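You operate a simulated robot arm through the tools that you are given. There is no shell and no other tool. Be economical: measure what you need, move in short steps, check, and stop when the job is done.

You are at the controls of a simulated robot arm. One attempt, no reset.

Task
Back off the four nuts of the steam joint and scrap its ring.
Fine: they are only finger tight, the spanner stays put; each about half a turn or more, then the green ring into the red scrap tray.

Only the result counts: the job must be done as asked and must still hold three seconds after the hand-in. Knocking over, shifting, dropping, spilling or breaking anything else fails it.

Robot
A 6-joint arm with a two-finger gripper, on a carriage that runs on a rail from [-2.336, 0] to [0.004, 0] (x, y) and turns from -3.142 to 2.653 rad about z. Base frame: it is fixed where the carriage stands at the start and does not move with it; the origin is on the floor, on the carriage's upright axis, x ahead of it, y to its left, z up; the surface under the hand at the start is at about z = 0.86. Readings come in m, rad, newtons and seconds.
Its first joint turns from -2.897 to 2.897 rad. Places, roughly: blue nut [0.7, -0.4, 0.9]; blue ring [1.75, 1.75, 0.5]; green nut [0.7, -0.5, 0.9]; red nut [0.8, -0.4, 0.9]; red ring [1.75, 1.75, 0.5]; scrap tray [0, -0.4, 0.9]; yellow nut [0.8, -0.5, 0.9]. Payload 5 kg.
The TCP is the grasp point between the finger pads, 0.03 m short of the fingertips. In the tool frame z runs along the fingers and y along their closing line. Largest opening 0.176 m; the body of the gripper starts 0.153 m behind the TCP.
Orientation is that of the tool frame in the base frame, as [roll, pitch, yaw] about the fixed x, y, z axes, in that order (R = Rz(yaw) Ry(pitch) Rx(roll)). With the fingers straight down and closing along the base's y, the tool's x points along the base's -x, its y along +y and its z along -z.

Tools
- The arm moves only by the tool servo_tool. Its argument "commands" is a list of rows, each an object of numbers (a shift or turn left out is 0, a gripper value left out holds the last): "x", "y", "z": the shift along the tool's x, y, z in units of 25 mm (1.0 is 25 mm); "rx", "ry", "rz": the turn, a rotation vector about the tool's x, y, z in units of 8 degrees (1.0 is 8 degrees). In form: [{"x": .., "y": .., "z": .., "rx": .., "ry": .., "rz": ..}, ...]. A call has 1 to 8 rows; each row shifts and turns the commanded pose from where the row before left it, along the tool's axes as they then stand. "fingers" is the gripper command, from -1 (shut) to 1 (fully open), values between in proportion, set as the call begins (left out, the last holds). A call with a number of a shift or a turn outside -1 to 1 is refused whole. A row lasts 0.2 s, in which the tool goes at most 0.05 m and 0.15 rad; a call with a longer step from one row to the next is refused whole, and so is a gripper value outside its range. Where a pose cannot be reached the arm comes as near as it can. A force on the tool above 40 N (or 10 N above the force at the start of the call, whichever is more), or a blocked arm, ends the call early, and 0.2 s more pass. The fingers move at their own pace and stop on an object; they squeeze with about 38 N. The grip force told is the motor's: it shows also when the fingers shut on nothing. Time passes only in rows, and 0.2 s behind the last, so rows that do not move let the fingers close. It gives the time, the measured TCP pose, the force on the tool (base axes), the opening and the grip force at its end, in the units of the frame above (readings bear some noise), with the torque about the TCP (base axes, N m) and any sound that the robot's microphone picked up, and new pictures: "views" is both (left out), scene, wrist or none.
- Cameras (640 x 400 px; columns grow to the right, rows downward): "scene" is now at [0.0149, 0.1287, 1.5001]; the picture's right is [-0.92, -0.39, 0.00], its down [-0.22, 0.52, -0.83] and it looks along [0.33, -0.76, -0.56] (base axes); focal length 257 px, centre (320, 200). "wrist" rides on the gripper at [0.067, -0.009, -0.184] in the tool frame; the picture's right is [0.14, 0.99, 0.00], its down [-0.92, 0.13, -0.36] and it looks along [-0.36, 0.05, 0.93] (tool axes); focal length 251 px, centre (320, 200). There is no depth. A picture from a camera that has moved, and an enlarged one, comes with that camera's place and axes in the base frame and with its lens.
- slide_trunk(by): slides the trunk up (or, below 0, down) by that many m; the arm and the scene camera ride with it, the base frame stays. It gives what a move gives, with no picture.
- steer(legs): drives the robot by 1 to 6 legs, each [ahead, left, turn to the left] in m, m and rad, along the robot's own axes; the way and the turn of a leg run together, so that a leg with both is an arc; at most 1.5 m and 3.142 rad a leg. The arm and the cameras ride along, it lands a little off, and it stops where it bumps. It keeps to its track: a leg is cut to what the track allows. It gives what a move gives, and a new picture of the scene camera.
- head_to(pan, tilt): turns the head with the scene camera to pan (to the left, within 2.094 rad either way) and tilt (down, from -0.506 to 1.204), counted from straight ahead of the robot. It gives what a move gives, and a new picture of the scene camera.
- zoom(camera, box): a new picture of the part [left, top, right, bottom] of that camera's present view, enlarged. The clock stands still meanwhile.
- hand_in(): hands the job in; it is judged then, once.

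Go step by step. Nothing tells you exact positions but the pictures and the camera data: compare them with the known pose of the tool, close in by small moves and look again before you grip or let go. The budget is 120 turns and 260 pictures, counting those below and the enlarged ones. Unless the task says otherwise, let go and move clear before handing in, and close with one line.

The tools are called after ">>>" by a JSON object that holds its "api" and its "payload". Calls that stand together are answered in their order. servo_tool: Moves the arm, as the interface text tells. Its arguments: {"type":"object","properties":{"commands":{"type":"array"},"fingers":{"type":"number"},"views":{"type":"string","enum":["both","scene","wrist","none"]}},"required":["commands"]} The other tools are called the same way: slide_trunk (by) slides the trunk up or down; steer (legs) drives the base; head_to (pan, tilt) turns the head that bears the scene camera; zoom (camera, box) takes an enlarged picture of a part of a camera's view; hand_in () hands the job in.

At the start:

```text
time: 0.0
position: [0.5566, -0.3368, 1.1886]
tool_rot: [3.141, 0.001, 3.141]
contact_force: [-0.1, -0.3, 1.0]
ft_torque: [0.01, 0.01, -0.03]
width: 0.1758
finger_force: 0.2
trunk travel left (down, up): [-0.05, 0.3]
robot x, y, heading: [0.0028, -0.0026, 0.001]
head pan, tilt: [-1.166, 0.599]
```

scene: 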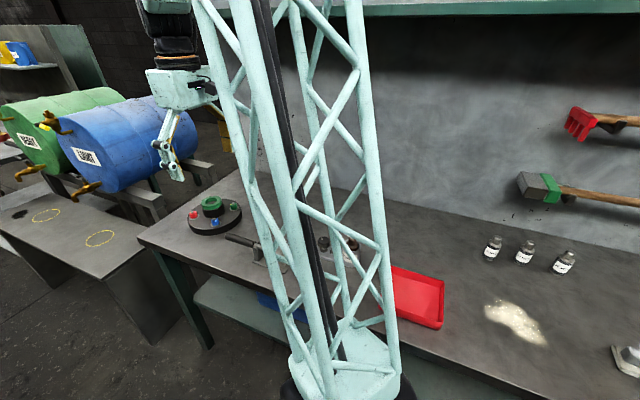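
wrist: 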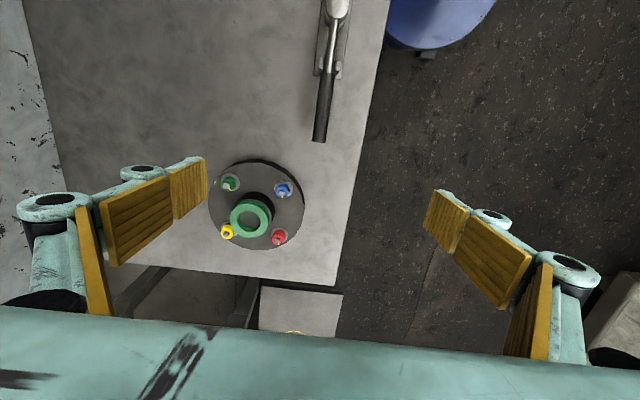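

I see a round joint flange on the bench, about 0.5 m below the wrist camera, with four coloured nuts and a green ring in the middle. I'll zoom in on both views before moving.

>>> {"api": "zoom", "payload": {"camera": "wrist", "box": [190, 140, 350, 260]}}

>>> {"api": "zoom", "payload": {"camera": "scene", "box": [140, 160, 460, 360]}}

```text
3.33 times, centred on (270, 200) of wrist
camera zoom: at [0.4884, -0.3475, 1.3717], right [-0.14, 0.99, 0.0], down [0.92, 0.13, 0.36], along [0.36, 0.05, -0.93], focal length 838 px, centre (487, 200)
```

zoom: 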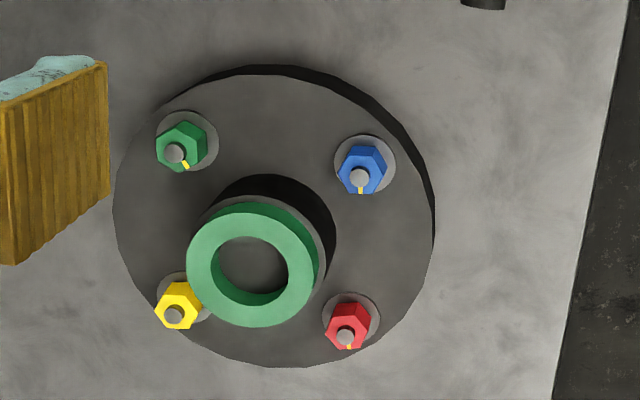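

```text
2.00 times, centred on (300, 260) of scene
camera zoom: at [0.0149, 0.1287, 1.5001], right [-0.92, -0.39, 0.0], down [-0.22, 0.52, -0.83], along [0.33, -0.76, -0.56], focal length 514 px, centre (360, 80)
```

zoom: 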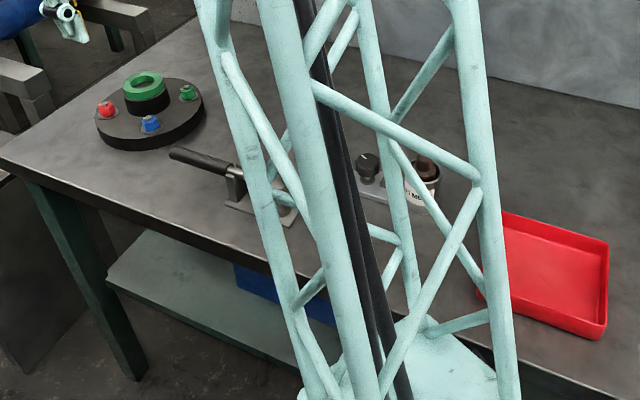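

The flange centre is near (0.71, -0.45), with the nuts about 0.052 m off it each way in x and y. I'll move above the blue nut, part-close the fingers and look again.

>>> {"api": "servo_tool", "payload": {"commands": [{"x": -0.81, "y": -0.49, "z": 0.8}, {"x": -0.81, "y": -0.49, "z": 0.8}, {"x": -0.81, "y": -0.49, "z": 0.8}, {"x": -0.81, "y": -0.49, "z": 0.8}, {"x": -0.81, "y": -0.49, "z": 0.8}, {}], "fingers": -0.2, "views": "both"}}

```text
time: 1.4
position: [0.6579, -0.3995, 1.0862]
tool_rot: [3.141, 0.001, 3.141]
contact_force: [0.5, -1.0, -0.3]
ft_torque: [0.08, 0.1, 0.01]
width: 0.0703
finger_force: 0.0
trunk travel left (down, up): [-0.05, 0.3]
robot x, y, heading: [-0.0004, -0.0034, 0.002]
head pan, tilt: [-1.166, 0.599]
camera scene: at [0.0155, 0.1281, 1.5001], right [-0.92, -0.39, 0.0], down [-0.22, 0.52, -0.83], along [0.33, -0.76, -0.56], focal length 257 px, centre (320, 200)
camera wrist: at [0.5907, -0.4091, 1.2703], right [-0.14, 0.99, 0.0], down [0.92, 0.13, 0.36], along [0.36, 0.05, -0.93], focal length 251 px, centre (320, 200)
```

scene: 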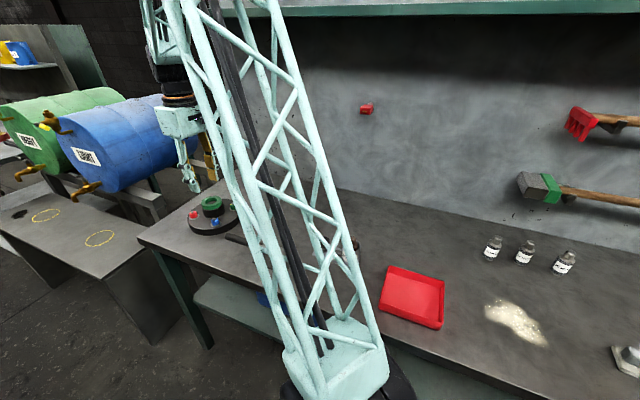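
wrist: 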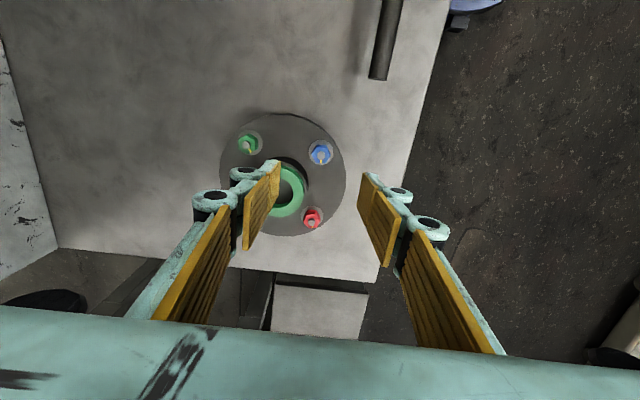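

The blue nut is ahead in view. I'll zoom to pin down its position and height by triangulating, and to read the flats.

>>> {"api": "zoom", "payload": {"camera": "wrist", "box": [220, 105, 364, 195]}}

>>> {"api": "zoom", "payload": {"camera": "scene", "box": [160, 170, 272, 240]}}

```text
4.44 times, centred on (292, 150) of wrist
camera zoom: at [0.5907, -0.4091, 1.2703], right [-0.14, 0.99, 0.0], down [0.92, 0.13, 0.36], along [0.36, 0.05, -0.93], focal length 1118 px, centre (444, 422)
```

zoom: 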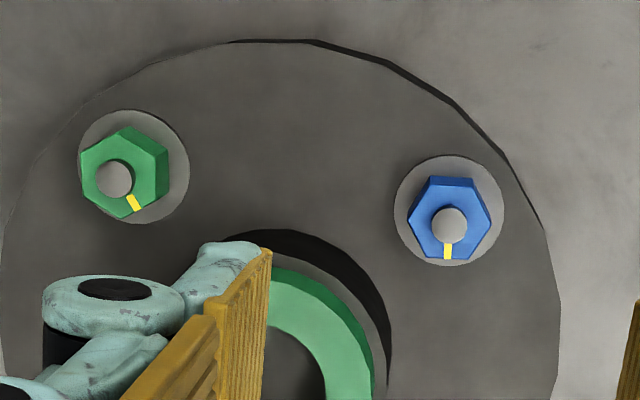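

```text
5.71 times, centred on (216, 205) of scene
camera zoom: at [0.0155, 0.1281, 1.5001], right [-0.92, -0.39, 0.0], down [-0.22, 0.52, -0.83], along [0.33, -0.76, -0.56], focal length 1469 px, centre (914, 171)
```

zoom: 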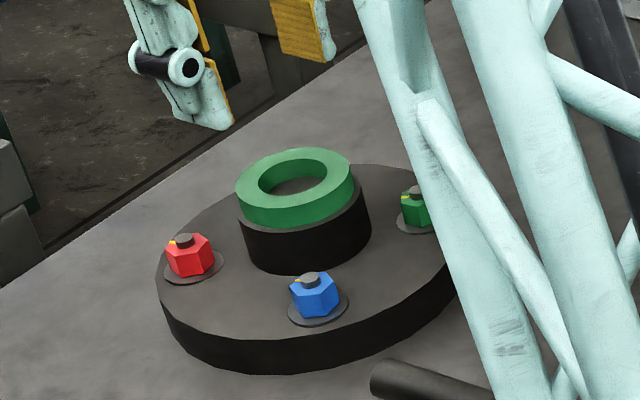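

The blue stud top is near (0.662, -0.398, 0.912), and one pair of the nut's flats faces about 7° from base x. I'll turn the gripper to match, with the fingers tangential to the flange so they clear the ring, and come down partway.

>>> {"api": "servo_tool", "payload": {"commands": [{"rz": 1, "z": 0.4}, {"rz": 1, "z": 0.4}, {"rz": 1, "z": 0.4}, {"rz": 1, "z": 0.4}, {"rz": 1, "z": 0.4}, {"rz": 1, "z": 0.4}, {"rz": 1, "z": 0.4}, {"rz": 1, "z": 0.4}], "views": "none"}}

>>> {"api": "servo_tool", "payload": {"commands": [{"rz": 1}, {"rz": 1}, {"rz": 0.4}, {}], "views": "wrist"}}

```text
time: 3.2
position: [0.6568, -0.3996, 1.0087]
tool_rot: [-3.14, 0.001, 2.023]
contact_force: [-1.2, 0.1, 0.8]
ft_torque: [0.01, -0.03, 0.01]
width: 0.0705
finger_force: 0.2
trunk travel left (down, up): [-0.05, 0.3]
robot x, y, heading: [-0.0018, 0.0018, 0.002]
head pan, tilt: [-1.166, 0.599]
```

```text
time: 4.2
position: [0.6586, -0.3988, 1.0079]
tool_rot: [-3.141, -0.002, 1.687]
contact_force: [-0.4, 0.3, 0.2]
ft_torque: [0.0, 0.03, -0.01]
width: 0.0705
finger_force: 0.1
trunk travel left (down, up): [-0.05, 0.3]
robot x, y, heading: [0.0005, -0.0022, -0.003]
head pan, tilt: [-1.166, 0.599]
camera wrist: at [0.6392, -0.3339, 1.192], right [0.97, 0.25, 0.0], down [0.24, -0.9, 0.36], along [0.09, -0.35, -0.93], focal length 251 px, centre (320, 200)
```

wrist: 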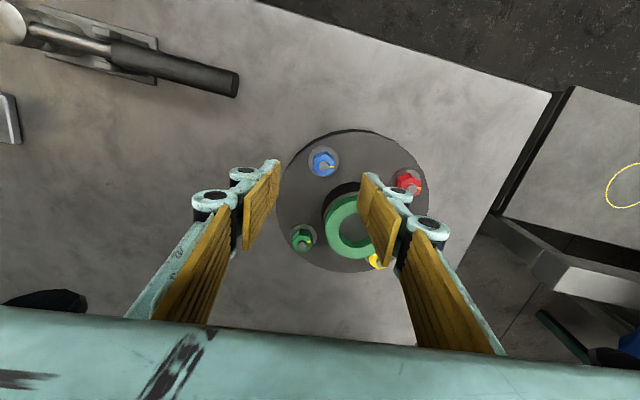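

The gripper is turned to match. I'll zoom on the blue nut to check alignment.

>>> {"api": "zoom", "payload": {"camera": "wrist", "box": [272, 130, 368, 190]}}

```text
6.67 times, centred on (320, 160) of wrist
camera zoom: at [0.6392, -0.3339, 1.192], right [0.97, 0.25, 0.0], down [0.24, -0.9, 0.36], along [0.09, -0.35, -0.93], focal length 1676 px, centre (320, 467)
```

zoom: 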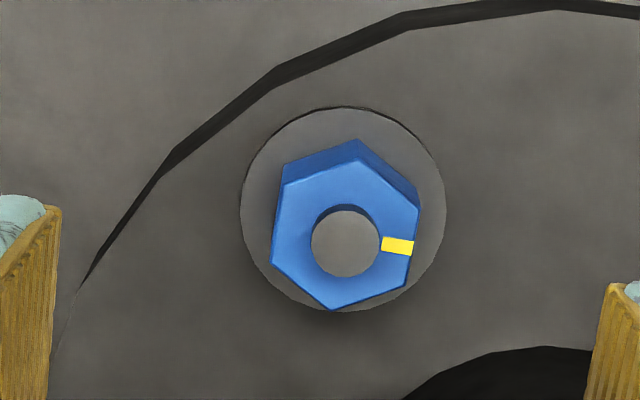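

The blue nut sits centred between the fingers, at (0.661, -0.398). I'll descend around it and stop just above the flange.

>>> {"api": "servo_tool", "payload": {"commands": [{"y": 0.09, "z": 0.6}, {"z": 0.6}, {"z": 0.6}, {"z": 0.6}, {"z": 0.5}, {"z": 0.3}, {}], "fingers": -0.35, "views": "both"}}

```text
time: 5.8
position: [0.6585, -0.3984, 0.9277]
tool_rot: [3.142, 0.0, 1.69]
contact_force: [0.2, -0.5, 0.0]
ft_torque: [0.0, 0.02, -0.01]
width: 0.0574
finger_force: 0.0
trunk travel left (down, up): [-0.05, 0.3]
robot x, y, heading: [-0.0029, -0.0002, -0.003]
head pan, tilt: [-1.166, 0.599]
camera scene: at [0.015, 0.1286, 1.5001], right [-0.92, -0.39, 0.0], down [-0.22, 0.52, -0.83], along [0.33, -0.76, -0.56], focal length 257 px, centre (320, 200)
camera wrist: at [0.6411, -0.3342, 1.1114], right [0.97, 0.25, 0.0], down [0.24, -0.9, 0.36], along [0.09, -0.35, -0.93], focal length 251 px, centre (320, 200)
```

scene: 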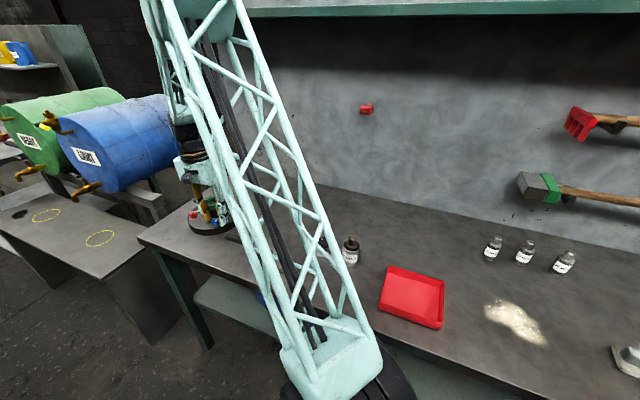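
wrist: 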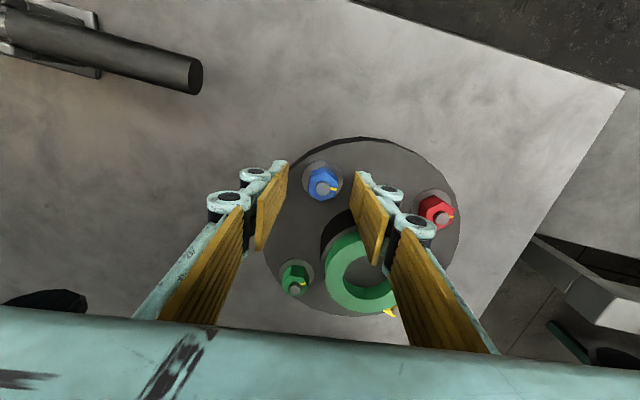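

The fingers straddle the blue nut with no contact. I'll lower 4 mm and close.

>>> {"api": "servo_tool", "payload": {"commands": [{"z": 0.16}, {}], "views": "none"}}

>>> {"api": "servo_tool", "payload": {"commands": [{}, {}, {}], "fingers": -1, "views": "wrist"}}

```text
time: 6.4
position: [0.6602, -0.3981, 0.9242]
tool_rot: [3.141, 0.0, 1.688]
contact_force: [0.1, 0.9, -1.3]
ft_torque: [0.01, 0.03, -0.03]
width: 0.0571
finger_force: 0.1
trunk travel left (down, up): [-0.05, 0.3]
robot x, y, heading: [-0.0006, -0.0023, -0.001]
head pan, tilt: [-1.166, 0.599]
```

```text
time: 7.2
position: [0.6613, -0.3983, 0.9244]
tool_rot: [3.14, 0.001, 1.69]
contact_force: [17.0, 2.0, -1.3]
ft_torque: [-0.05, -0.49, -0.04]
width: 0.0232
finger_force: 44.5
trunk travel left (down, up): [-0.05, 0.3]
robot x, y, heading: [0.0032, -0.0006, -0.001]
head pan, tilt: [-1.166, 0.599]
camera wrist: at [0.6429, -0.3336, 1.1075], right [0.97, 0.26, 0.0], down [0.24, -0.9, 0.36], along [0.09, -0.35, -0.93], focal length 251 px, centre (320, 200)
```

wrist: 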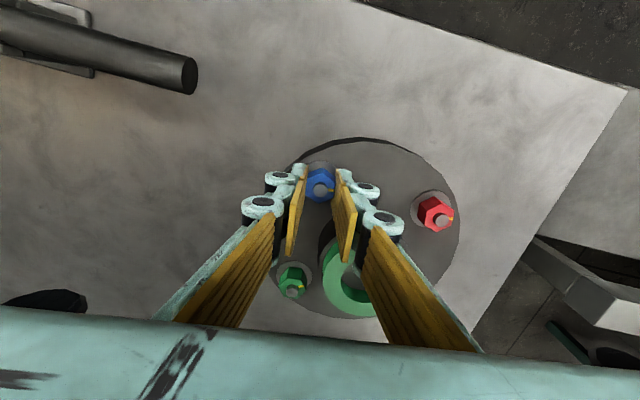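

The nut is gripped at 23 mm, with about 17 N of side force showing a small offset. I'll relieve that and turn CCW one stroke.

>>> {"api": "servo_tool", "payload": {"commands": [{"y": 0.06}, {"rz": -0.5}, {"rz": -1}, {"rz": -1}, {"rz": -1}, {"rz": -1}, {"rz": -1}, {"rz": -1}], "views": "wrist"}}

```text
time: 9.0
position: [0.6618, -0.3976, 0.9245]
tool_rot: [-3.141, 0.0, 2.6]
contact_force: [24.2, 4.4, 4.1]
ft_torque: [-0.02, -0.77, -0.04]
width: 0.0231
finger_force: 45.5
trunk travel left (down, up): [-0.05, 0.3]
robot x, y, heading: [0.0042, 0.0008, 0.002]
head pan, tilt: [-1.166, 0.599]
camera wrist: at [0.5992, -0.3717, 1.1075], right [0.39, 0.92, 0.0], down [0.86, -0.37, 0.36], along [0.33, -0.14, -0.93], focal length 251 px, centre (320, 200)
```

wrist: 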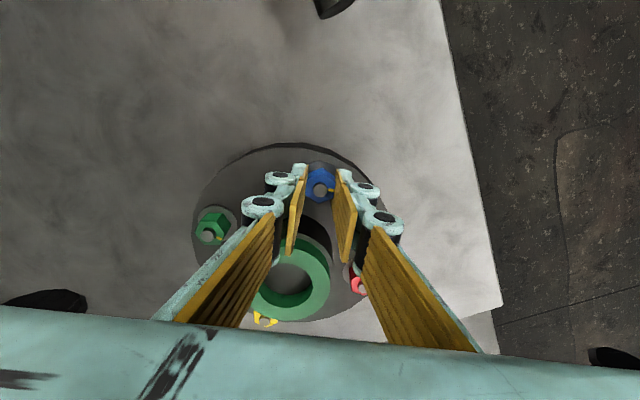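

The nut turned with the gripper by about 52°. I'll open and swing back for the second stroke.

>>> {"api": "servo_tool", "payload": {"commands": [{}, {"rz": 1}, {"rz": 1}, {"rz": 1}, {"rz": 1}, {"rz": 1}, {"rz": 1}, {"rz": 1}], "fingers": -0.4, "views": "none"}}

>>> {"api": "servo_tool", "payload": {"commands": [{}, {}, {}], "fingers": -1, "views": "none"}}

```text
time: 10.8
position: [0.6613, -0.3982, 0.9248]
tool_rot: [-3.14, 0.001, 1.617]
contact_force: [0.2, 0.4, -0.2]
ft_torque: [-0.02, 0.02, -0.01]
width: 0.0525
finger_force: 0.1
trunk travel left (down, up): [-0.05, 0.3]
robot x, y, heading: [0.0005, -0.0001, 0.001]
head pan, tilt: [-1.166, 0.599]
```

```text
time: 11.6
position: [0.661, -0.3978, 0.9248]
tool_rot: [3.14, -0.001, 1.619]
contact_force: [4.1, 0.8, -0.2]
ft_torque: [0.02, -0.13, 0.0]
width: 0.0232
finger_force: 45.2
trunk travel left (down, up): [-0.05, 0.3]
robot x, y, heading: [0.0024, 0.0037, -0.001]
head pan, tilt: [-1.166, 0.599]
```

The second grip is good, with low side force. I'll turn 64° and swing back again.

>>> {"api": "servo_tool", "payload": {"commands": [{"rz": -1}, {"rz": -1}, {"rz": -1}, {"rz": -1}, {"rz": -1}, {"rz": -1}, {"rz": -1}, {"rz": -1}], "views": "none"}}

>>> {"api": "servo_tool", "payload": {"commands": [{}, {"rz": 1}, {"rz": 1}, {"rz": 1}, {"rz": 1}, {"rz": 1}, {"rz": 1}, {"rz": 1}], "fingers": -0.4, "views": "wrist"}}

```text
time: 13.4
position: [0.6625, -0.3981, 0.9246]
tool_rot: [3.141, 0.0, 2.74]
contact_force: [21.9, 5.5, 4.0]
ft_torque: [-0.01, -0.95, -0.02]
width: 0.0231
finger_force: 44.7
trunk travel left (down, up): [-0.05, 0.3]
robot x, y, heading: [-0.0005, 0.0006, -0.001]
head pan, tilt: [-1.166, 0.599]
```

```text
time: 15.2
position: [0.6602, -0.3975, 0.924]
tool_rot: [3.141, -0.001, 1.759]
contact_force: [0.5, 0.4, -1.1]
ft_torque: [0.03, 0.02, 0.02]
width: 0.0528
finger_force: 0.0
trunk travel left (down, up): [-0.05, 0.3]
robot x, y, heading: [0.0027, -0.002, 0.004]
head pan, tilt: [-1.166, 0.599]
camera wrist: at [0.6382, -0.3349, 1.1076], right [0.95, 0.32, 0.0], down [0.3, -0.88, 0.36], along [0.12, -0.34, -0.93], focal length 251 px, centre (320, 200)
```

wrist: 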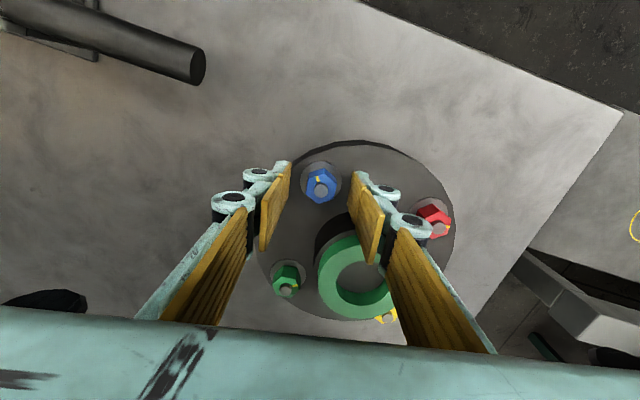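

The mark has gone round by about 120° CCW, so the nut follows. Two more strokes will finish it.

>>> {"api": "servo_tool", "payload": {"commands": [{"rz": 0.3}, {}, {"rz": -1}, {"rz": -1}, {"rz": -1}, {"rz": -1}, {"rz": -1}, {"rz": -1}], "fingers": -1, "views": "none"}}

>>> {"api": "servo_tool", "payload": {"commands": [{"rz": -1}, {"rz": -0.5}], "views": "none"}}

>>> {"api": "servo_tool", "payload": {"commands": [{}, {"rz": 1}, {"rz": 1}, {"rz": 1}, {"rz": 1}, {"rz": 1}, {"rz": 1}, {"rz": 1}], "fingers": -0.4, "views": "none"}}

>>> {"api": "servo_tool", "payload": {"commands": [{}, {}, {"rz": -1}, {"rz": -1}, {"rz": -1}, {"rz": -1}, {"rz": -1}, {"rz": -1}], "fingers": -1, "views": "wrist"}}

```text
time: 17.0
position: [0.6625, -0.397, 0.9247]
tool_rot: [-3.141, 0.001, 2.558]
contact_force: [14.7, 5.0, -0.1]
ft_torque: [0.02, -0.57, -0.02]
width: 0.0233
finger_force: 44.8
trunk travel left (down, up): [-0.05, 0.3]
robot x, y, heading: [0.0009, -0.0048, -0.008]
head pan, tilt: [-1.166, 0.599]
```

```text
time: 17.6
position: [0.6617, -0.397, 0.9247]
tool_rot: [-3.141, 0.0, 2.765]
contact_force: [18.6, 10.1, 2.4]
ft_torque: [0.21, -0.55, -0.03]
width: 0.0231
finger_force: 45.0
trunk travel left (down, up): [-0.05, 0.3]
robot x, y, heading: [0.0047, -0.0003, 0.004]
head pan, tilt: [-1.166, 0.599]
```

```text
time: 19.4
position: [0.6609, -0.3981, 0.9246]
tool_rot: [3.139, 0.001, 1.786]
contact_force: [0.1, 1.0, 0.4]
ft_torque: [-0.04, 0.01, -0.01]
width: 0.0527
finger_force: 0.1
trunk travel left (down, up): [-0.05, 0.3]
robot x, y, heading: [-0.0037, -0.0019, 0.001]
head pan, tilt: [-1.166, 0.599]
```

```text
time: 21.2
position: [0.6616, -0.3968, 0.9236]
tool_rot: [3.141, -0.001, 2.628]
contact_force: [14.2, 8.7, 2.0]
ft_torque: [0.13, -0.63, -0.02]
width: 0.0233
finger_force: 44.9
trunk travel left (down, up): [-0.05, 0.3]
robot x, y, heading: [0.0014, -0.0019, 0.005]
head pan, tilt: [-1.166, 0.599]
camera wrist: at [0.5982, -0.3733, 1.1079], right [0.37, 0.93, 0.0], down [0.87, -0.34, 0.36], along [0.34, -0.13, -0.93], focal length 251 px, centre (320, 200)
```

wrist: 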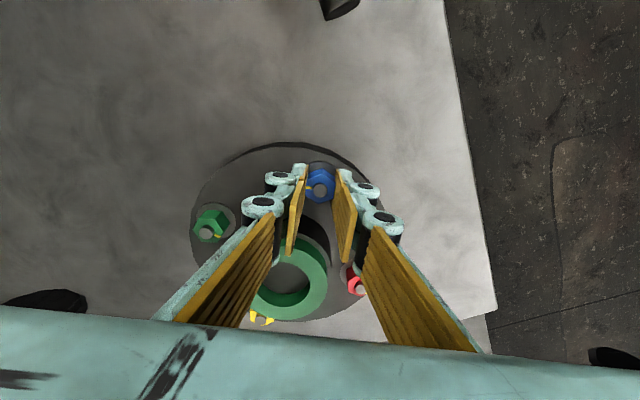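

The blue nut is about 240° backed off. I'll release, lift clear and shift over the red nut.

>>> {"api": "servo_tool", "payload": {"commands": [{}, {"z": -0.8}, {"z": -1}, {"z": -1}, {"x": -0.885, "y": 0.5}, {"x": -0.885, "y": 0.5}, {"x": -0.885, "y": 0.5}, {"x": -0.885, "y": 0.5}], "fingers": -0.4, "views": "wrist"}}

```text
time: 23.0
position: [0.7624, -0.3983, 0.9937]
tool_rot: [3.141, 0.001, 2.624]
contact_force: [-0.4, -1.1, -0.1]
ft_torque: [-0.01, -0.04, 0.01]
width: 0.0528
finger_force: 0.1
trunk travel left (down, up): [-0.05, 0.3]
robot x, y, heading: [-0.0016, 0.0019, -0.003]
head pan, tilt: [-1.166, 0.599]
camera wrist: at [0.6988, -0.3735, 1.1781], right [0.37, 0.93, 0.0], down [0.87, -0.34, 0.36], along [0.34, -0.13, -0.93], focal length 251 px, centre (320, 200)
```

wrist: 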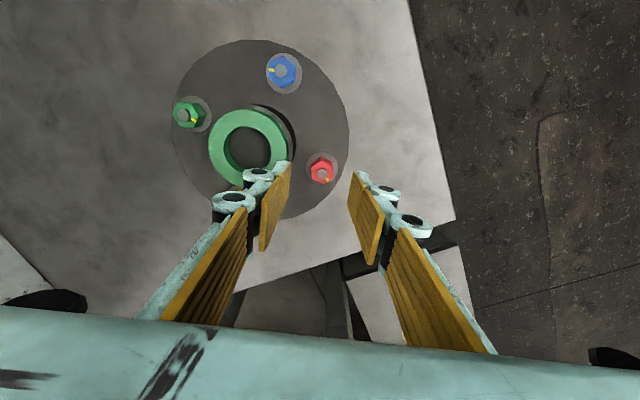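

>>> {"api": "zoom", "payload": {"camera": "wrist", "box": [272, 140, 368, 200]}}

>>> {"api": "zoom", "payload": {"camera": "wrist", "box": [160, 40, 352, 160]}}

```text
6.67 times, centred on (320, 170) of wrist
camera zoom: at [0.6988, -0.3735, 1.1781], right [0.37, 0.93, 0.0], down [0.87, -0.34, 0.36], along [0.34, -0.13, -0.93], focal length 1676 px, centre (320, 400)
```

zoom: 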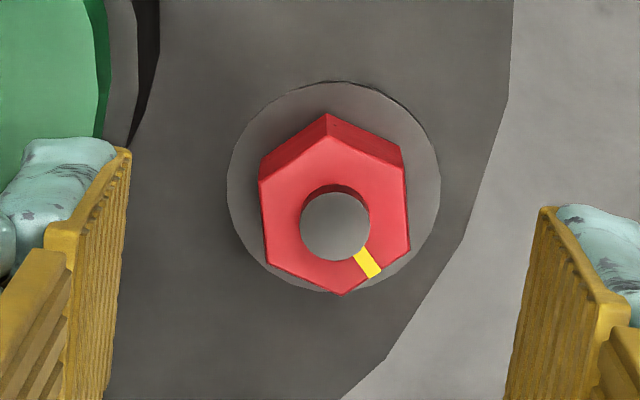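

```text
3.33 times, centred on (256, 100) of wrist
camera zoom: at [0.6988, -0.3735, 1.1781], right [0.37, 0.93, 0.0], down [0.87, -0.34, 0.36], along [0.34, -0.13, -0.93], focal length 838 px, centre (533, 533)
```

zoom: 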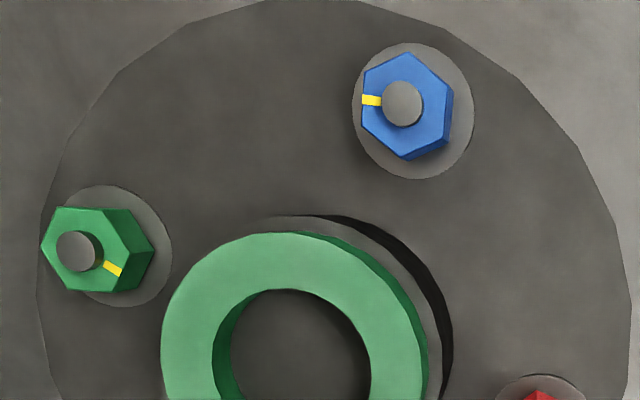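

The red stud is at (0.769, -0.3975), with flats facing about 74° and 134°. I'll turn the gripper to 134° (tangential) and correct the offset.

>>> {"api": "servo_tool", "payload": {"commands": [{"x": -0.21, "y": 0.16, "rz": -1}, {"rz": -1}, {"rz": -1}, {"rz": -1}, {"rz": -1}, {"rz": -1}, {"rz": -1}, {"rz": -1}], "views": "none"}}

>>> {"api": "servo_tool", "payload": {"commands": [{"rz": -1}, {"rz": -0.2}, {}], "views": "wrist"}}

>>> {"api": "zoom", "payload": {"camera": "wrist", "box": [272, 140, 368, 200]}}

```text
time: 24.8
position: [0.7682, -0.3971, 0.9946]
tool_rot: [3.14, -0.001, -2.538]
contact_force: [-0.1, 0.2, 0.7]
ft_torque: [0.0, 0.01, 0.01]
width: 0.053
finger_force: 0.1
trunk travel left (down, up): [-0.05, 0.3]
robot x, y, heading: [0.0017, -0.0007, -0.002]
head pan, tilt: [-1.166, 0.599]
```

```text
time: 25.6
position: [0.7685, -0.3976, 0.9943]
tool_rot: [-3.14, 0.0, -2.373]
contact_force: [-0.1, 0.9, 0.2]
ft_torque: [0.02, -0.03, -0.02]
width: 0.0532
finger_force: 0.0
trunk travel left (down, up): [-0.05, 0.3]
robot x, y, heading: [0.0005, -0.0014, -0.001]
head pan, tilt: [-1.166, 0.599]
camera wrist: at [0.7265, -0.451, 1.1775], right [-0.79, 0.62, 0.0], down [0.57, 0.73, 0.36], along [0.22, 0.29, -0.93], focal length 251 px, centre (320, 200)
```

wrist: 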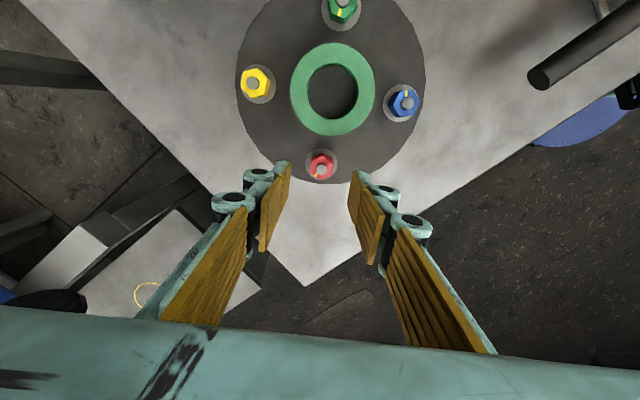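

```text
6.67 times, centred on (320, 170) of wrist
camera zoom: at [0.7265, -0.451, 1.1775], right [-0.79, 0.62, 0.0], down [0.57, 0.73, 0.36], along [0.22, 0.29, -0.93], focal length 1676 px, centre (320, 400)
```

zoom: 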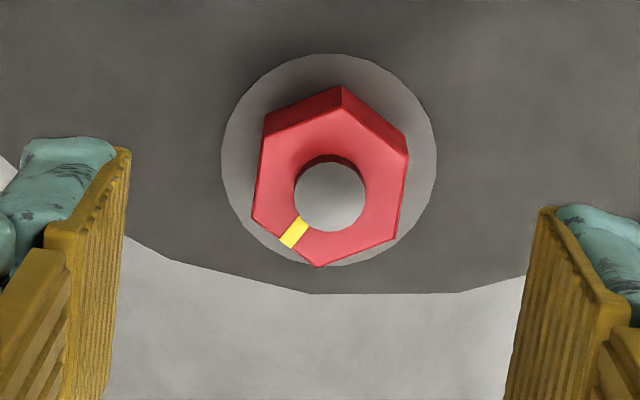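

Aligned with the red nut. I'll descend and grip.

>>> {"api": "servo_tool", "payload": {"commands": [{"y": 0.05, "z": 0.7}, {"z": 0.7}, {"z": 0.7}, {"z": 0.68}, {}], "views": "none"}}

>>> {"api": "servo_tool", "payload": {"commands": [{}, {}, {}], "fingers": -1, "views": "wrist"}}

```text
time: 26.8
position: [0.7683, -0.3968, 0.9249]
tool_rot: [3.139, -0.001, -2.374]
contact_force: [0.1, 0.0, -0.6]
ft_torque: [0.04, 0.04, -0.01]
width: 0.0525
finger_force: 0.0
trunk travel left (down, up): [-0.05, 0.3]
robot x, y, heading: [-0.001, -0.0002, -0.001]
head pan, tilt: [-1.166, 0.599]
```

```text
time: 27.6
position: [0.768, -0.3968, 0.9251]
tool_rot: [3.141, 0.0, -2.375]
contact_force: [-0.4, 0.7, -0.6]
ft_torque: [-0.03, -0.01, 0.03]
width: 0.023
finger_force: 45.0
trunk travel left (down, up): [-0.05, 0.3]
robot x, y, heading: [-0.0003, -0.0003, -0.003]
head pan, tilt: [-1.166, 0.599]
camera wrist: at [0.7257, -0.4498, 1.1082], right [-0.79, 0.62, 0.0], down [0.57, 0.73, 0.36], along [0.22, 0.29, -0.93], focal length 251 px, centre (320, 200)
```

wrist: 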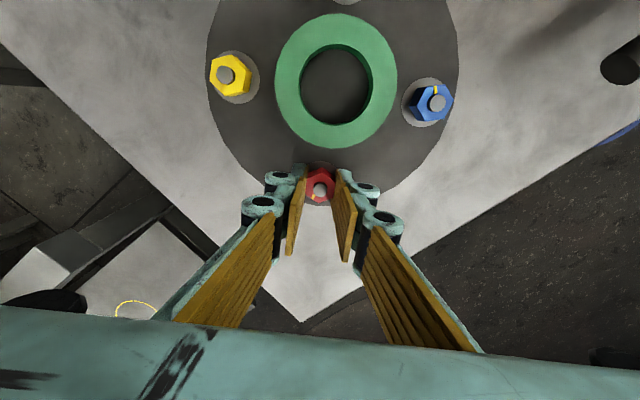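

Perfect grip. The first stroke is 40°, to keep clear of the ring, then regrip for 60° strokes.

>>> {"api": "servo_tool", "payload": {"commands": [{"rz": -1}, {"rz": -1}, {"rz": -1}, {"rz": -1}, {"rz": -1}], "views": "none"}}

>>> {"api": "servo_tool", "payload": {"commands": [{}, {"rz": 1}, {"rz": 1}, {"rz": 1}, {"rz": 1}, {"rz": 1}, {"rz": 1}, {"rz": 1}], "fingers": -0.4, "views": "none"}}

>>> {"api": "servo_tool", "payload": {"commands": [{}, {}, {"rz": -1}, {"rz": -1}, {"rz": -1}, {"rz": -1}, {"rz": -1}, {"rz": -1}], "fingers": -1, "views": "none"}}

>>> {"api": "servo_tool", "payload": {"commands": [{"rz": -1}, {"rz": -0.2}], "views": "wrist"}}

```text
time: 28.8
position: [0.7673, -0.3958, 0.9243]
tool_rot: [3.141, -0.001, -1.674]
contact_force: [-10.8, 10.7, -0.3]
ft_torque: [0.25, 0.28, -0.02]
width: 0.0233
finger_force: 44.5
trunk travel left (down, up): [-0.05, 0.3]
robot x, y, heading: [-0.0015, -0.0, -0.003]
head pan, tilt: [-1.166, 0.599]
```

```text
time: 30.6
position: [0.7678, -0.3967, 0.924]
tool_rot: [3.141, 0.0, -2.654]
contact_force: [-0.1, -0.7, -0.2]
ft_torque: [-0.01, -0.02, 0.02]
width: 0.0529
finger_force: 0.1
trunk travel left (down, up): [-0.05, 0.3]
robot x, y, heading: [0.0017, 0.0013, 0.002]
head pan, tilt: [-1.166, 0.599]
```

```text
time: 32.4
position: [0.7679, -0.3972, 0.9249]
tool_rot: [-3.142, -0.002, -1.814]
contact_force: [-7.4, 4.6, 0.7]
ft_torque: [0.01, 0.25, -0.07]
width: 0.0231
finger_force: 44.5
trunk travel left (down, up): [-0.05, 0.3]
robot x, y, heading: [0.0004, -0.0004, -0.0]
head pan, tilt: [-1.166, 0.599]
```

```text
time: 33.0
position: [0.7659, -0.3961, 0.9241]
tool_rot: [3.141, 0.001, -1.645]
contact_force: [-11.8, 8.1, 0.1]
ft_torque: [0.34, 0.28, -0.02]
width: 0.0234
finger_force: 44.9
trunk travel left (down, up): [-0.05, 0.3]
robot x, y, heading: [0.0033, -0.0026, -0.005]
head pan, tilt: [-1.166, 0.599]
camera wrist: at [0.7707, -0.4642, 1.1084], right [-1.0, -0.06, 0.0], down [-0.06, 0.93, 0.36], along [-0.02, 0.36, -0.93], focal length 251 px, centre (320, 200)
```

wrist: 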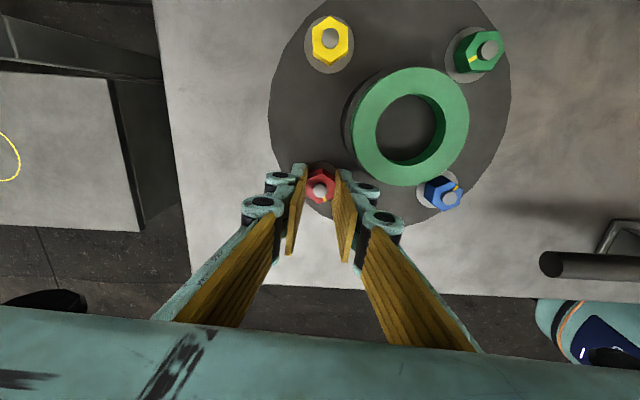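

Red is at about 100°. Two more strokes.

>>> {"api": "servo_tool", "payload": {"commands": [{}, {"rz": 1}, {"rz": 1}, {"rz": 1}, {"rz": 1}, {"rz": 1}, {"rz": 1}, {"rz": 1}], "fingers": -0.4, "views": "none"}}

>>> {"api": "servo_tool", "payload": {"commands": [{}, {}, {"rz": -1}, {"rz": -1}, {"rz": -1}, {"rz": -1}, {"rz": -1}, {"rz": -1}], "fingers": -1, "views": "none"}}

>>> {"api": "servo_tool", "payload": {"commands": [{"rz": -1}, {"rz": -0.2}], "views": "none"}}

>>> {"api": "servo_tool", "payload": {"commands": [{}, {"rz": 1}, {"rz": 1}, {"rz": 1}, {"rz": 1}, {"rz": 1}, {"rz": 1}, {"rz": 1}], "fingers": -0.4, "views": "none"}}

>>> {"api": "servo_tool", "payload": {"commands": [{}, {}, {"rz": -1}, {"rz": -1}, {"rz": -1}, {"rz": -1}, {"rz": -1}, {"rz": -1}], "fingers": -1, "views": "none"}}

>>> {"api": "servo_tool", "payload": {"commands": [{"rz": -1}, {"rz": -0.2}], "views": "wrist"}}

```text
time: 34.8
position: [0.7683, -0.3968, 0.9245]
tool_rot: [3.141, 0.0, -2.626]
contact_force: [0.1, 0.5, 0.2]
ft_torque: [-0.01, 0.01, 0.02]
width: 0.0531
finger_force: 0.1
trunk travel left (down, up): [-0.05, 0.3]
robot x, y, heading: [0.0002, 0.0024, 0.001]
head pan, tilt: [-1.166, 0.599]
```

```text
time: 36.6
position: [0.7673, -0.3966, 0.925]
tool_rot: [3.141, 0.002, -1.785]
contact_force: [-7.2, 8.3, 0.1]
ft_torque: [0.16, 0.21, 0.02]
width: 0.023
finger_force: 45.1
trunk travel left (down, up): [-0.05, 0.3]
robot x, y, heading: [0.0001, 0.0013, -0.001]
head pan, tilt: [-1.166, 0.599]
```

```text
time: 37.2
position: [0.7668, -0.3966, 0.9254]
tool_rot: [3.14, -0.001, -1.618]
contact_force: [-11.8, 11.7, 0.0]
ft_torque: [0.34, 0.32, -0.02]
width: 0.0233
finger_force: 44.9
trunk travel left (down, up): [-0.05, 0.3]
robot x, y, heading: [-0.0006, -0.0008, 0.002]
head pan, tilt: [-1.166, 0.599]
```

```text
time: 39.0
position: [0.7672, -0.3963, 0.9248]
tool_rot: [-3.14, -0.001, -2.598]
contact_force: [0.2, 0.2, 0.4]
ft_torque: [-0.01, -0.02, 0.02]
width: 0.0531
finger_force: 0.1
trunk travel left (down, up): [-0.05, 0.3]
robot x, y, heading: [0.0006, 0.0023, 0.001]
head pan, tilt: [-1.166, 0.599]
```

```text
time: 40.8
position: [0.7667, -0.3946, 0.9247]
tool_rot: [3.141, -0.001, -1.758]
contact_force: [-8.1, 3.7, -2.8]
ft_torque: [0.06, 0.22, -0.01]
width: 0.0233
finger_force: 44.6
trunk travel left (down, up): [-0.05, 0.3]
robot x, y, heading: [-0.0005, 0.0007, 0.005]
head pan, tilt: [-1.166, 0.599]
```

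```text
time: 41.4
position: [0.7673, -0.3954, 0.9245]
tool_rot: [3.141, 0.002, -1.591]
contact_force: [-13.2, 5.1, -3.4]
ft_torque: [0.13, 0.34, 0.0]
width: 0.0233
finger_force: 45.7
trunk travel left (down, up): [-0.05, 0.3]
robot x, y, heading: [-0.0052, 0.0016, -0.001]
head pan, tilt: [-1.166, 0.599]
camera wrist: at [0.7745, -0.4639, 1.108], right [-0.99, -0.12, 0.0], down [-0.11, 0.93, 0.36], along [-0.04, 0.36, -0.93], focal length 251 px, centre (320, 200)
```

wrist: 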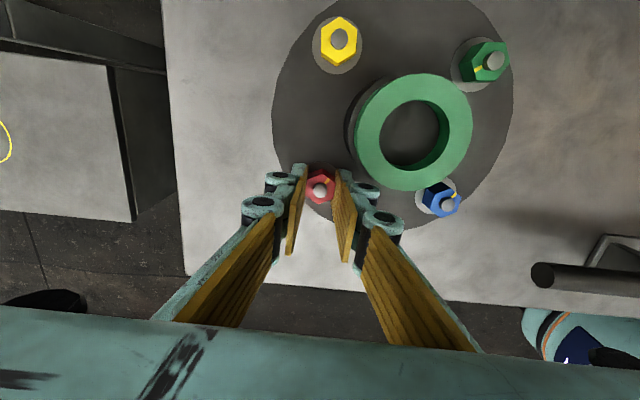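

Red is about 220° done. I'll release, lift and shift over yellow.

>>> {"api": "servo_tool", "payload": {"commands": [{}, {"z": -0.8}, {"z": -1}, {"z": -1}, {"x": 1, "rz": 1}, {"x": 0.98, "y": -0.14, "rz": 1}, {"x": 0.96, "y": -0.28, "rz": 1}, {"x": 0.9, "y": -0.41, "rz": 1}], "fingers": -0.4, "views": "none"}}

>>> {"api": "servo_tool", "payload": {"commands": [{"rz": 1}, {"rz": 1}, {"rz": 1}, {"rz": 1}, {"rz": 1}, {"rz": 1}, {"rz": 1}, {"rz": 1}], "views": "wrist"}}

```text
time: 43.2
position: [0.7664, -0.4959, 0.995]
tool_rot: [-3.141, 0.001, -2.15]
contact_force: [-0.7, 0.0, 1.2]
ft_torque: [-0.07, -0.04, -0.02]
width: 0.0531
finger_force: 0.0
trunk travel left (down, up): [-0.05, 0.3]
robot x, y, heading: [0.0041, -0.0016, -0.002]
head pan, tilt: [-1.166, 0.599]
```

```text
time: 45.0
position: [0.7664, -0.4959, 0.9937]
tool_rot: [-3.14, 0.001, 3.014]
contact_force: [0.1, -0.2, -0.3]
ft_torque: [-0.01, -0.05, 0.0]
width: 0.053
finger_force: 0.0
trunk travel left (down, up): [-0.05, 0.3]
robot x, y, heading: [-0.0037, -0.0015, -0.0]
head pan, tilt: [-1.166, 0.599]
camera wrist: at [0.6978, -0.4973, 1.1783], right [-0.01, 1.0, 0.0], down [0.93, 0.01, 0.36], along [0.36, 0.0, -0.93], focal length 251 px, centre (320, 200)
```

wrist: 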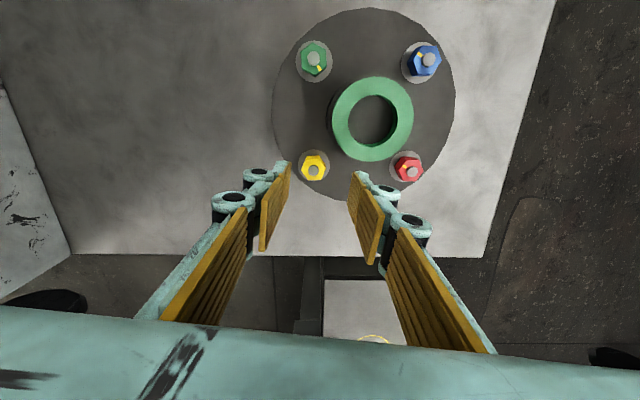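

>>> {"api": "zoom", "payload": {"camera": "wrist", "box": [272, 140, 368, 200]}}

>>> {"api": "zoom", "payload": {"camera": "wrist", "box": [264, 20, 456, 140]}}

```text
6.67 times, centred on (320, 170) of wrist
camera zoom: at [0.6978, -0.4973, 1.1783], right [-0.01, 1.0, 0.0], down [0.93, 0.01, 0.36], along [0.36, 0.0, -0.93], focal length 1676 px, centre (320, 400)
```

zoom: 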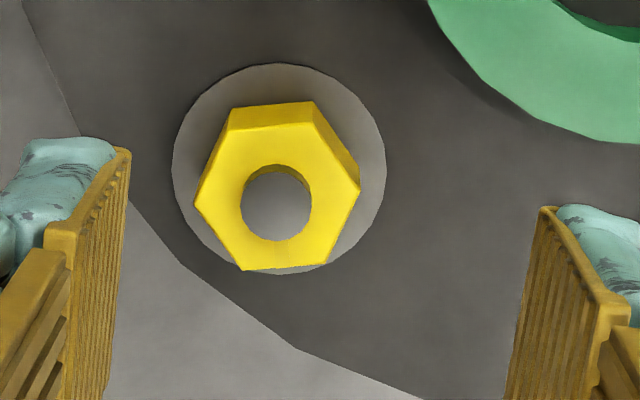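

```text
3.33 times, centred on (360, 80) of wrist
camera zoom: at [0.6978, -0.4973, 1.1783], right [-0.01, 1.0, 0.0], down [0.93, 0.01, 0.36], along [0.36, 0.0, -0.93], focal length 838 px, centre (187, 600)
```

zoom: 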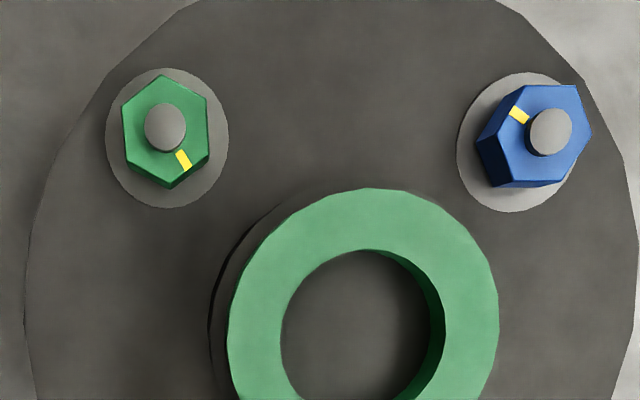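

The yellow stud is at (0.767, -0.505), with flats facing about 4.5°. I'll turn to match, which is tangential enough, and correct position.

>>> {"api": "servo_tool", "payload": {"commands": [{"x": -0.08, "y": -0.35, "rz": 1}, {"rz": 1}, {"rz": 1}, {"rz": 1}, {"rz": 1}, {"rz": 1}, {"rz": 1}, {"rz": 1}], "views": "none"}}

>>> {"api": "servo_tool", "payload": {"commands": [{"rz": 1}, {"rz": 0.8}, {}], "views": "wrist"}}

>>> {"api": "zoom", "payload": {"camera": "wrist", "box": [272, 140, 368, 200]}}

```text
time: 46.8
position: [0.7664, -0.5047, 0.9941]
tool_rot: [-3.14, 0.002, 1.897]
contact_force: [-0.1, -0.3, 0.1]
ft_torque: [0.0, -0.02, 0.01]
width: 0.0528
finger_force: 0.2
trunk travel left (down, up): [-0.05, 0.3]
robot x, y, heading: [0.0, -0.0021, -0.003]
head pan, tilt: [-1.166, 0.599]
```

```text
time: 47.6
position: [0.7669, -0.5047, 0.9945]
tool_rot: [3.14, 0.0, 1.647]
contact_force: [0.1, -0.2, 0.1]
ft_torque: [-0.02, 0.0, -0.01]
width: 0.0528
finger_force: 0.0
trunk travel left (down, up): [-0.05, 0.3]
robot x, y, heading: [0.0054, 0.003, 0.003]
head pan, tilt: [-1.166, 0.599]
camera wrist: at [0.7516, -0.4398, 1.1783], right [0.98, 0.21, 0.0], down [0.2, -0.91, 0.36], along [0.08, -0.35, -0.93], focal length 251 px, centre (320, 200)
```

wrist: 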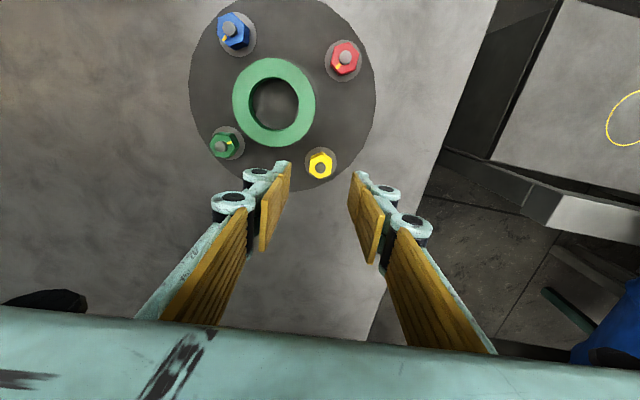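

```text
6.67 times, centred on (320, 170) of wrist
camera zoom: at [0.7516, -0.4398, 1.1783], right [0.98, 0.21, 0.0], down [0.2, -0.91, 0.36], along [0.08, -0.35, -0.93], focal length 1676 px, centre (320, 400)
```

zoom: 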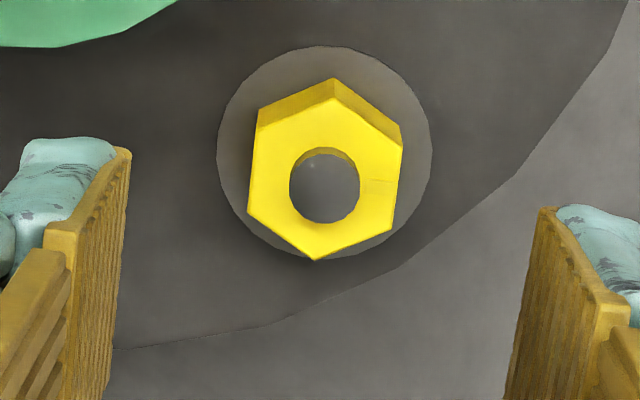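

Aligned with yellow. I'll descend, grip and turn.

>>> {"api": "servo_tool", "payload": {"commands": [{"z": 0.7}, {"z": 0.7}, {"z": 0.7}, {"z": 0.68}, {}], "views": "none"}}

>>> {"api": "servo_tool", "payload": {"commands": [{}, {}, {}], "fingers": -1, "views": "wrist"}}

```text
time: 48.8
position: [0.7675, -0.5052, 0.9252]
tool_rot: [3.141, 0.001, 1.649]
contact_force: [-0.6, -0.3, -0.2]
ft_torque: [0.03, 0.05, -0.01]
width: 0.0528
finger_force: 0.1
trunk travel left (down, up): [-0.05, 0.3]
robot x, y, heading: [-0.0, 0.0004, -0.001]
head pan, tilt: [-1.166, 0.599]
```

```text
time: 49.6
position: [0.7681, -0.5052, 0.9247]
tool_rot: [-3.14, 0.0, 1.648]
contact_force: [-2.5, 0.4, -0.7]
ft_torque: [0.07, 0.04, 0.01]
width: 0.023
finger_force: 45.1
trunk travel left (down, up): [-0.05, 0.3]
robot x, y, heading: [-0.0001, -0.0011, -0.001]
head pan, tilt: [-1.166, 0.599]
camera wrist: at [0.7521, -0.4398, 1.1082], right [0.98, 0.21, 0.0], down [0.2, -0.91, 0.36], along [0.08, -0.35, -0.93], focal length 251 px, centre (320, 200)
```

wrist: 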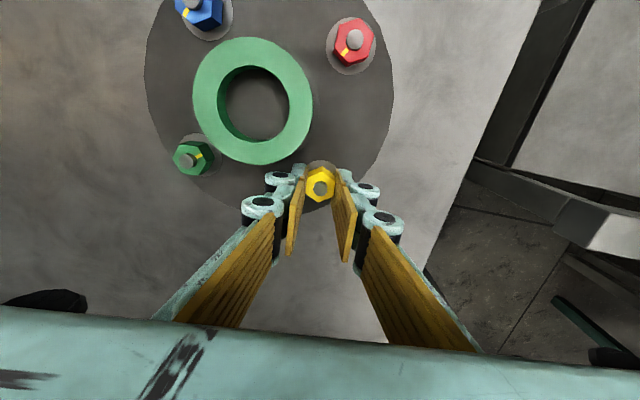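

A clean grip. I'll run the strokes on yellow.

>>> {"api": "servo_tool", "payload": {"commands": [{"rz": -1}, {"rz": -1}, {"rz": -1}, {"rz": -1}, {"rz": -1}, {"rz": -1}, {"rz": -1}, {"rz": -0.2}], "views": "wrist"}}

>>> {"api": "servo_tool", "payload": {"commands": [{}, {"rz": 1}, {"rz": 1}, {"rz": 1}, {"rz": 1}, {"rz": 1}, {"rz": 1}, {"rz": 1}], "fingers": -0.4, "views": "none"}}

>>> {"api": "servo_tool", "payload": {"commands": [{}, {}, {"rz": -1}, {"rz": -1}, {"rz": -1}, {"rz": -1}, {"rz": -1}, {"rz": -1}], "fingers": -1, "views": "none"}}

>>> {"api": "servo_tool", "payload": {"commands": [{"rz": -1}, {"rz": -0.2}], "views": "none"}}

>>> {"api": "servo_tool", "payload": {"commands": [{}, {"rz": 1}, {"rz": 1}, {"rz": 1}, {"rz": 1}, {"rz": 1}, {"rz": 1}, {"rz": 1}], "fingers": -0.4, "views": "wrist"}}

```text
time: 51.4
position: [0.7698, -0.5041, 0.9237]
tool_rot: [3.141, 0.002, 2.654]
contact_force: [20.5, 5.2, -0.6]
ft_torque: [-0.04, -0.75, 0.02]
width: 0.0231
finger_force: 44.4
trunk travel left (down, up): [-0.05, 0.3]
robot x, y, heading: [0.0012, 0.0004, -0.003]
head pan, tilt: [-1.166, 0.599]
camera wrist: at [0.7045, -0.4816, 1.1084], right [0.34, 0.94, 0.0], down [0.88, -0.32, 0.36], along [0.34, -0.12, -0.93], focal length 251 px, centre (320, 200)
```

wrist: 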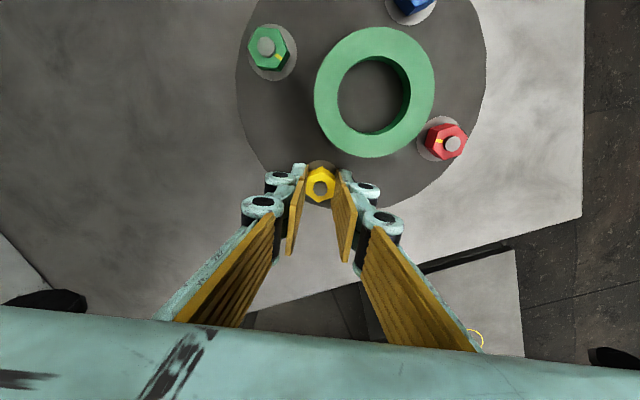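

```text
time: 53.2
position: [0.7673, -0.5034, 0.9254]
tool_rot: [-3.141, 0.0, 1.673]
contact_force: [0.1, 0.0, 0.4]
ft_torque: [-0.02, -0.01, 0.01]
width: 0.0528
finger_force: 0.1
trunk travel left (down, up): [-0.05, 0.3]
robot x, y, heading: [0.0001, -0.0023, 0.004]
head pan, tilt: [-1.166, 0.599]
```

```text
time: 55.0
position: [0.7687, -0.504, 0.9254]
tool_rot: [-3.141, 0.002, 2.517]
contact_force: [16.7, 4.3, 3.5]
ft_torque: [0.03, -0.59, -0.06]
width: 0.0231
finger_force: 44.8
trunk travel left (down, up): [-0.05, 0.3]
robot x, y, heading: [0.0, -0.0035, -0.003]
head pan, tilt: [-1.166, 0.599]
```

```text
time: 55.6
position: [0.7693, -0.504, 0.9259]
tool_rot: [3.141, -0.001, 2.681]
contact_force: [24.9, 7.8, 1.7]
ft_torque: [0.21, -0.64, -0.03]
width: 0.0232
finger_force: 45.0
trunk travel left (down, up): [-0.05, 0.3]
robot x, y, heading: [-0.0027, -0.0043, -0.001]
head pan, tilt: [-1.166, 0.599]
```

```text
time: 57.4
position: [0.7664, -0.5044, 0.9259]
tool_rot: [-3.141, 0.001, 1.702]
contact_force: [0.4, -0.3, -0.1]
ft_torque: [0.0, -0.02, 0.01]
width: 0.0528
finger_force: 0.1
trunk travel left (down, up): [-0.05, 0.3]
robot x, y, heading: [0.0022, 0.0042, -0.001]
head pan, tilt: [-1.166, 0.599]
camera wrist: at [0.7482, -0.4406, 1.1086], right [0.96, 0.27, 0.0], down [0.25, -0.9, 0.36], along [0.1, -0.35, -0.93], focal length 251 px, centre (320, 200)
```

wrist: 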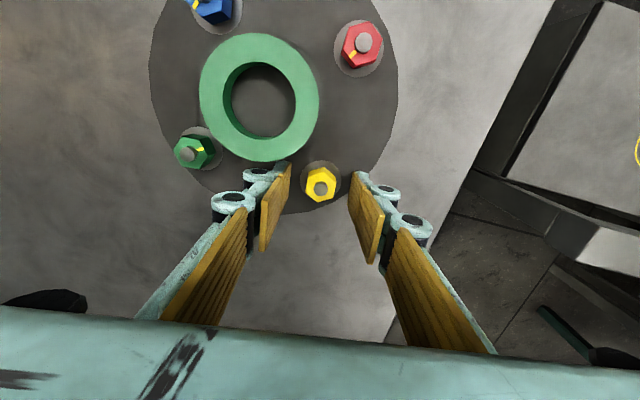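

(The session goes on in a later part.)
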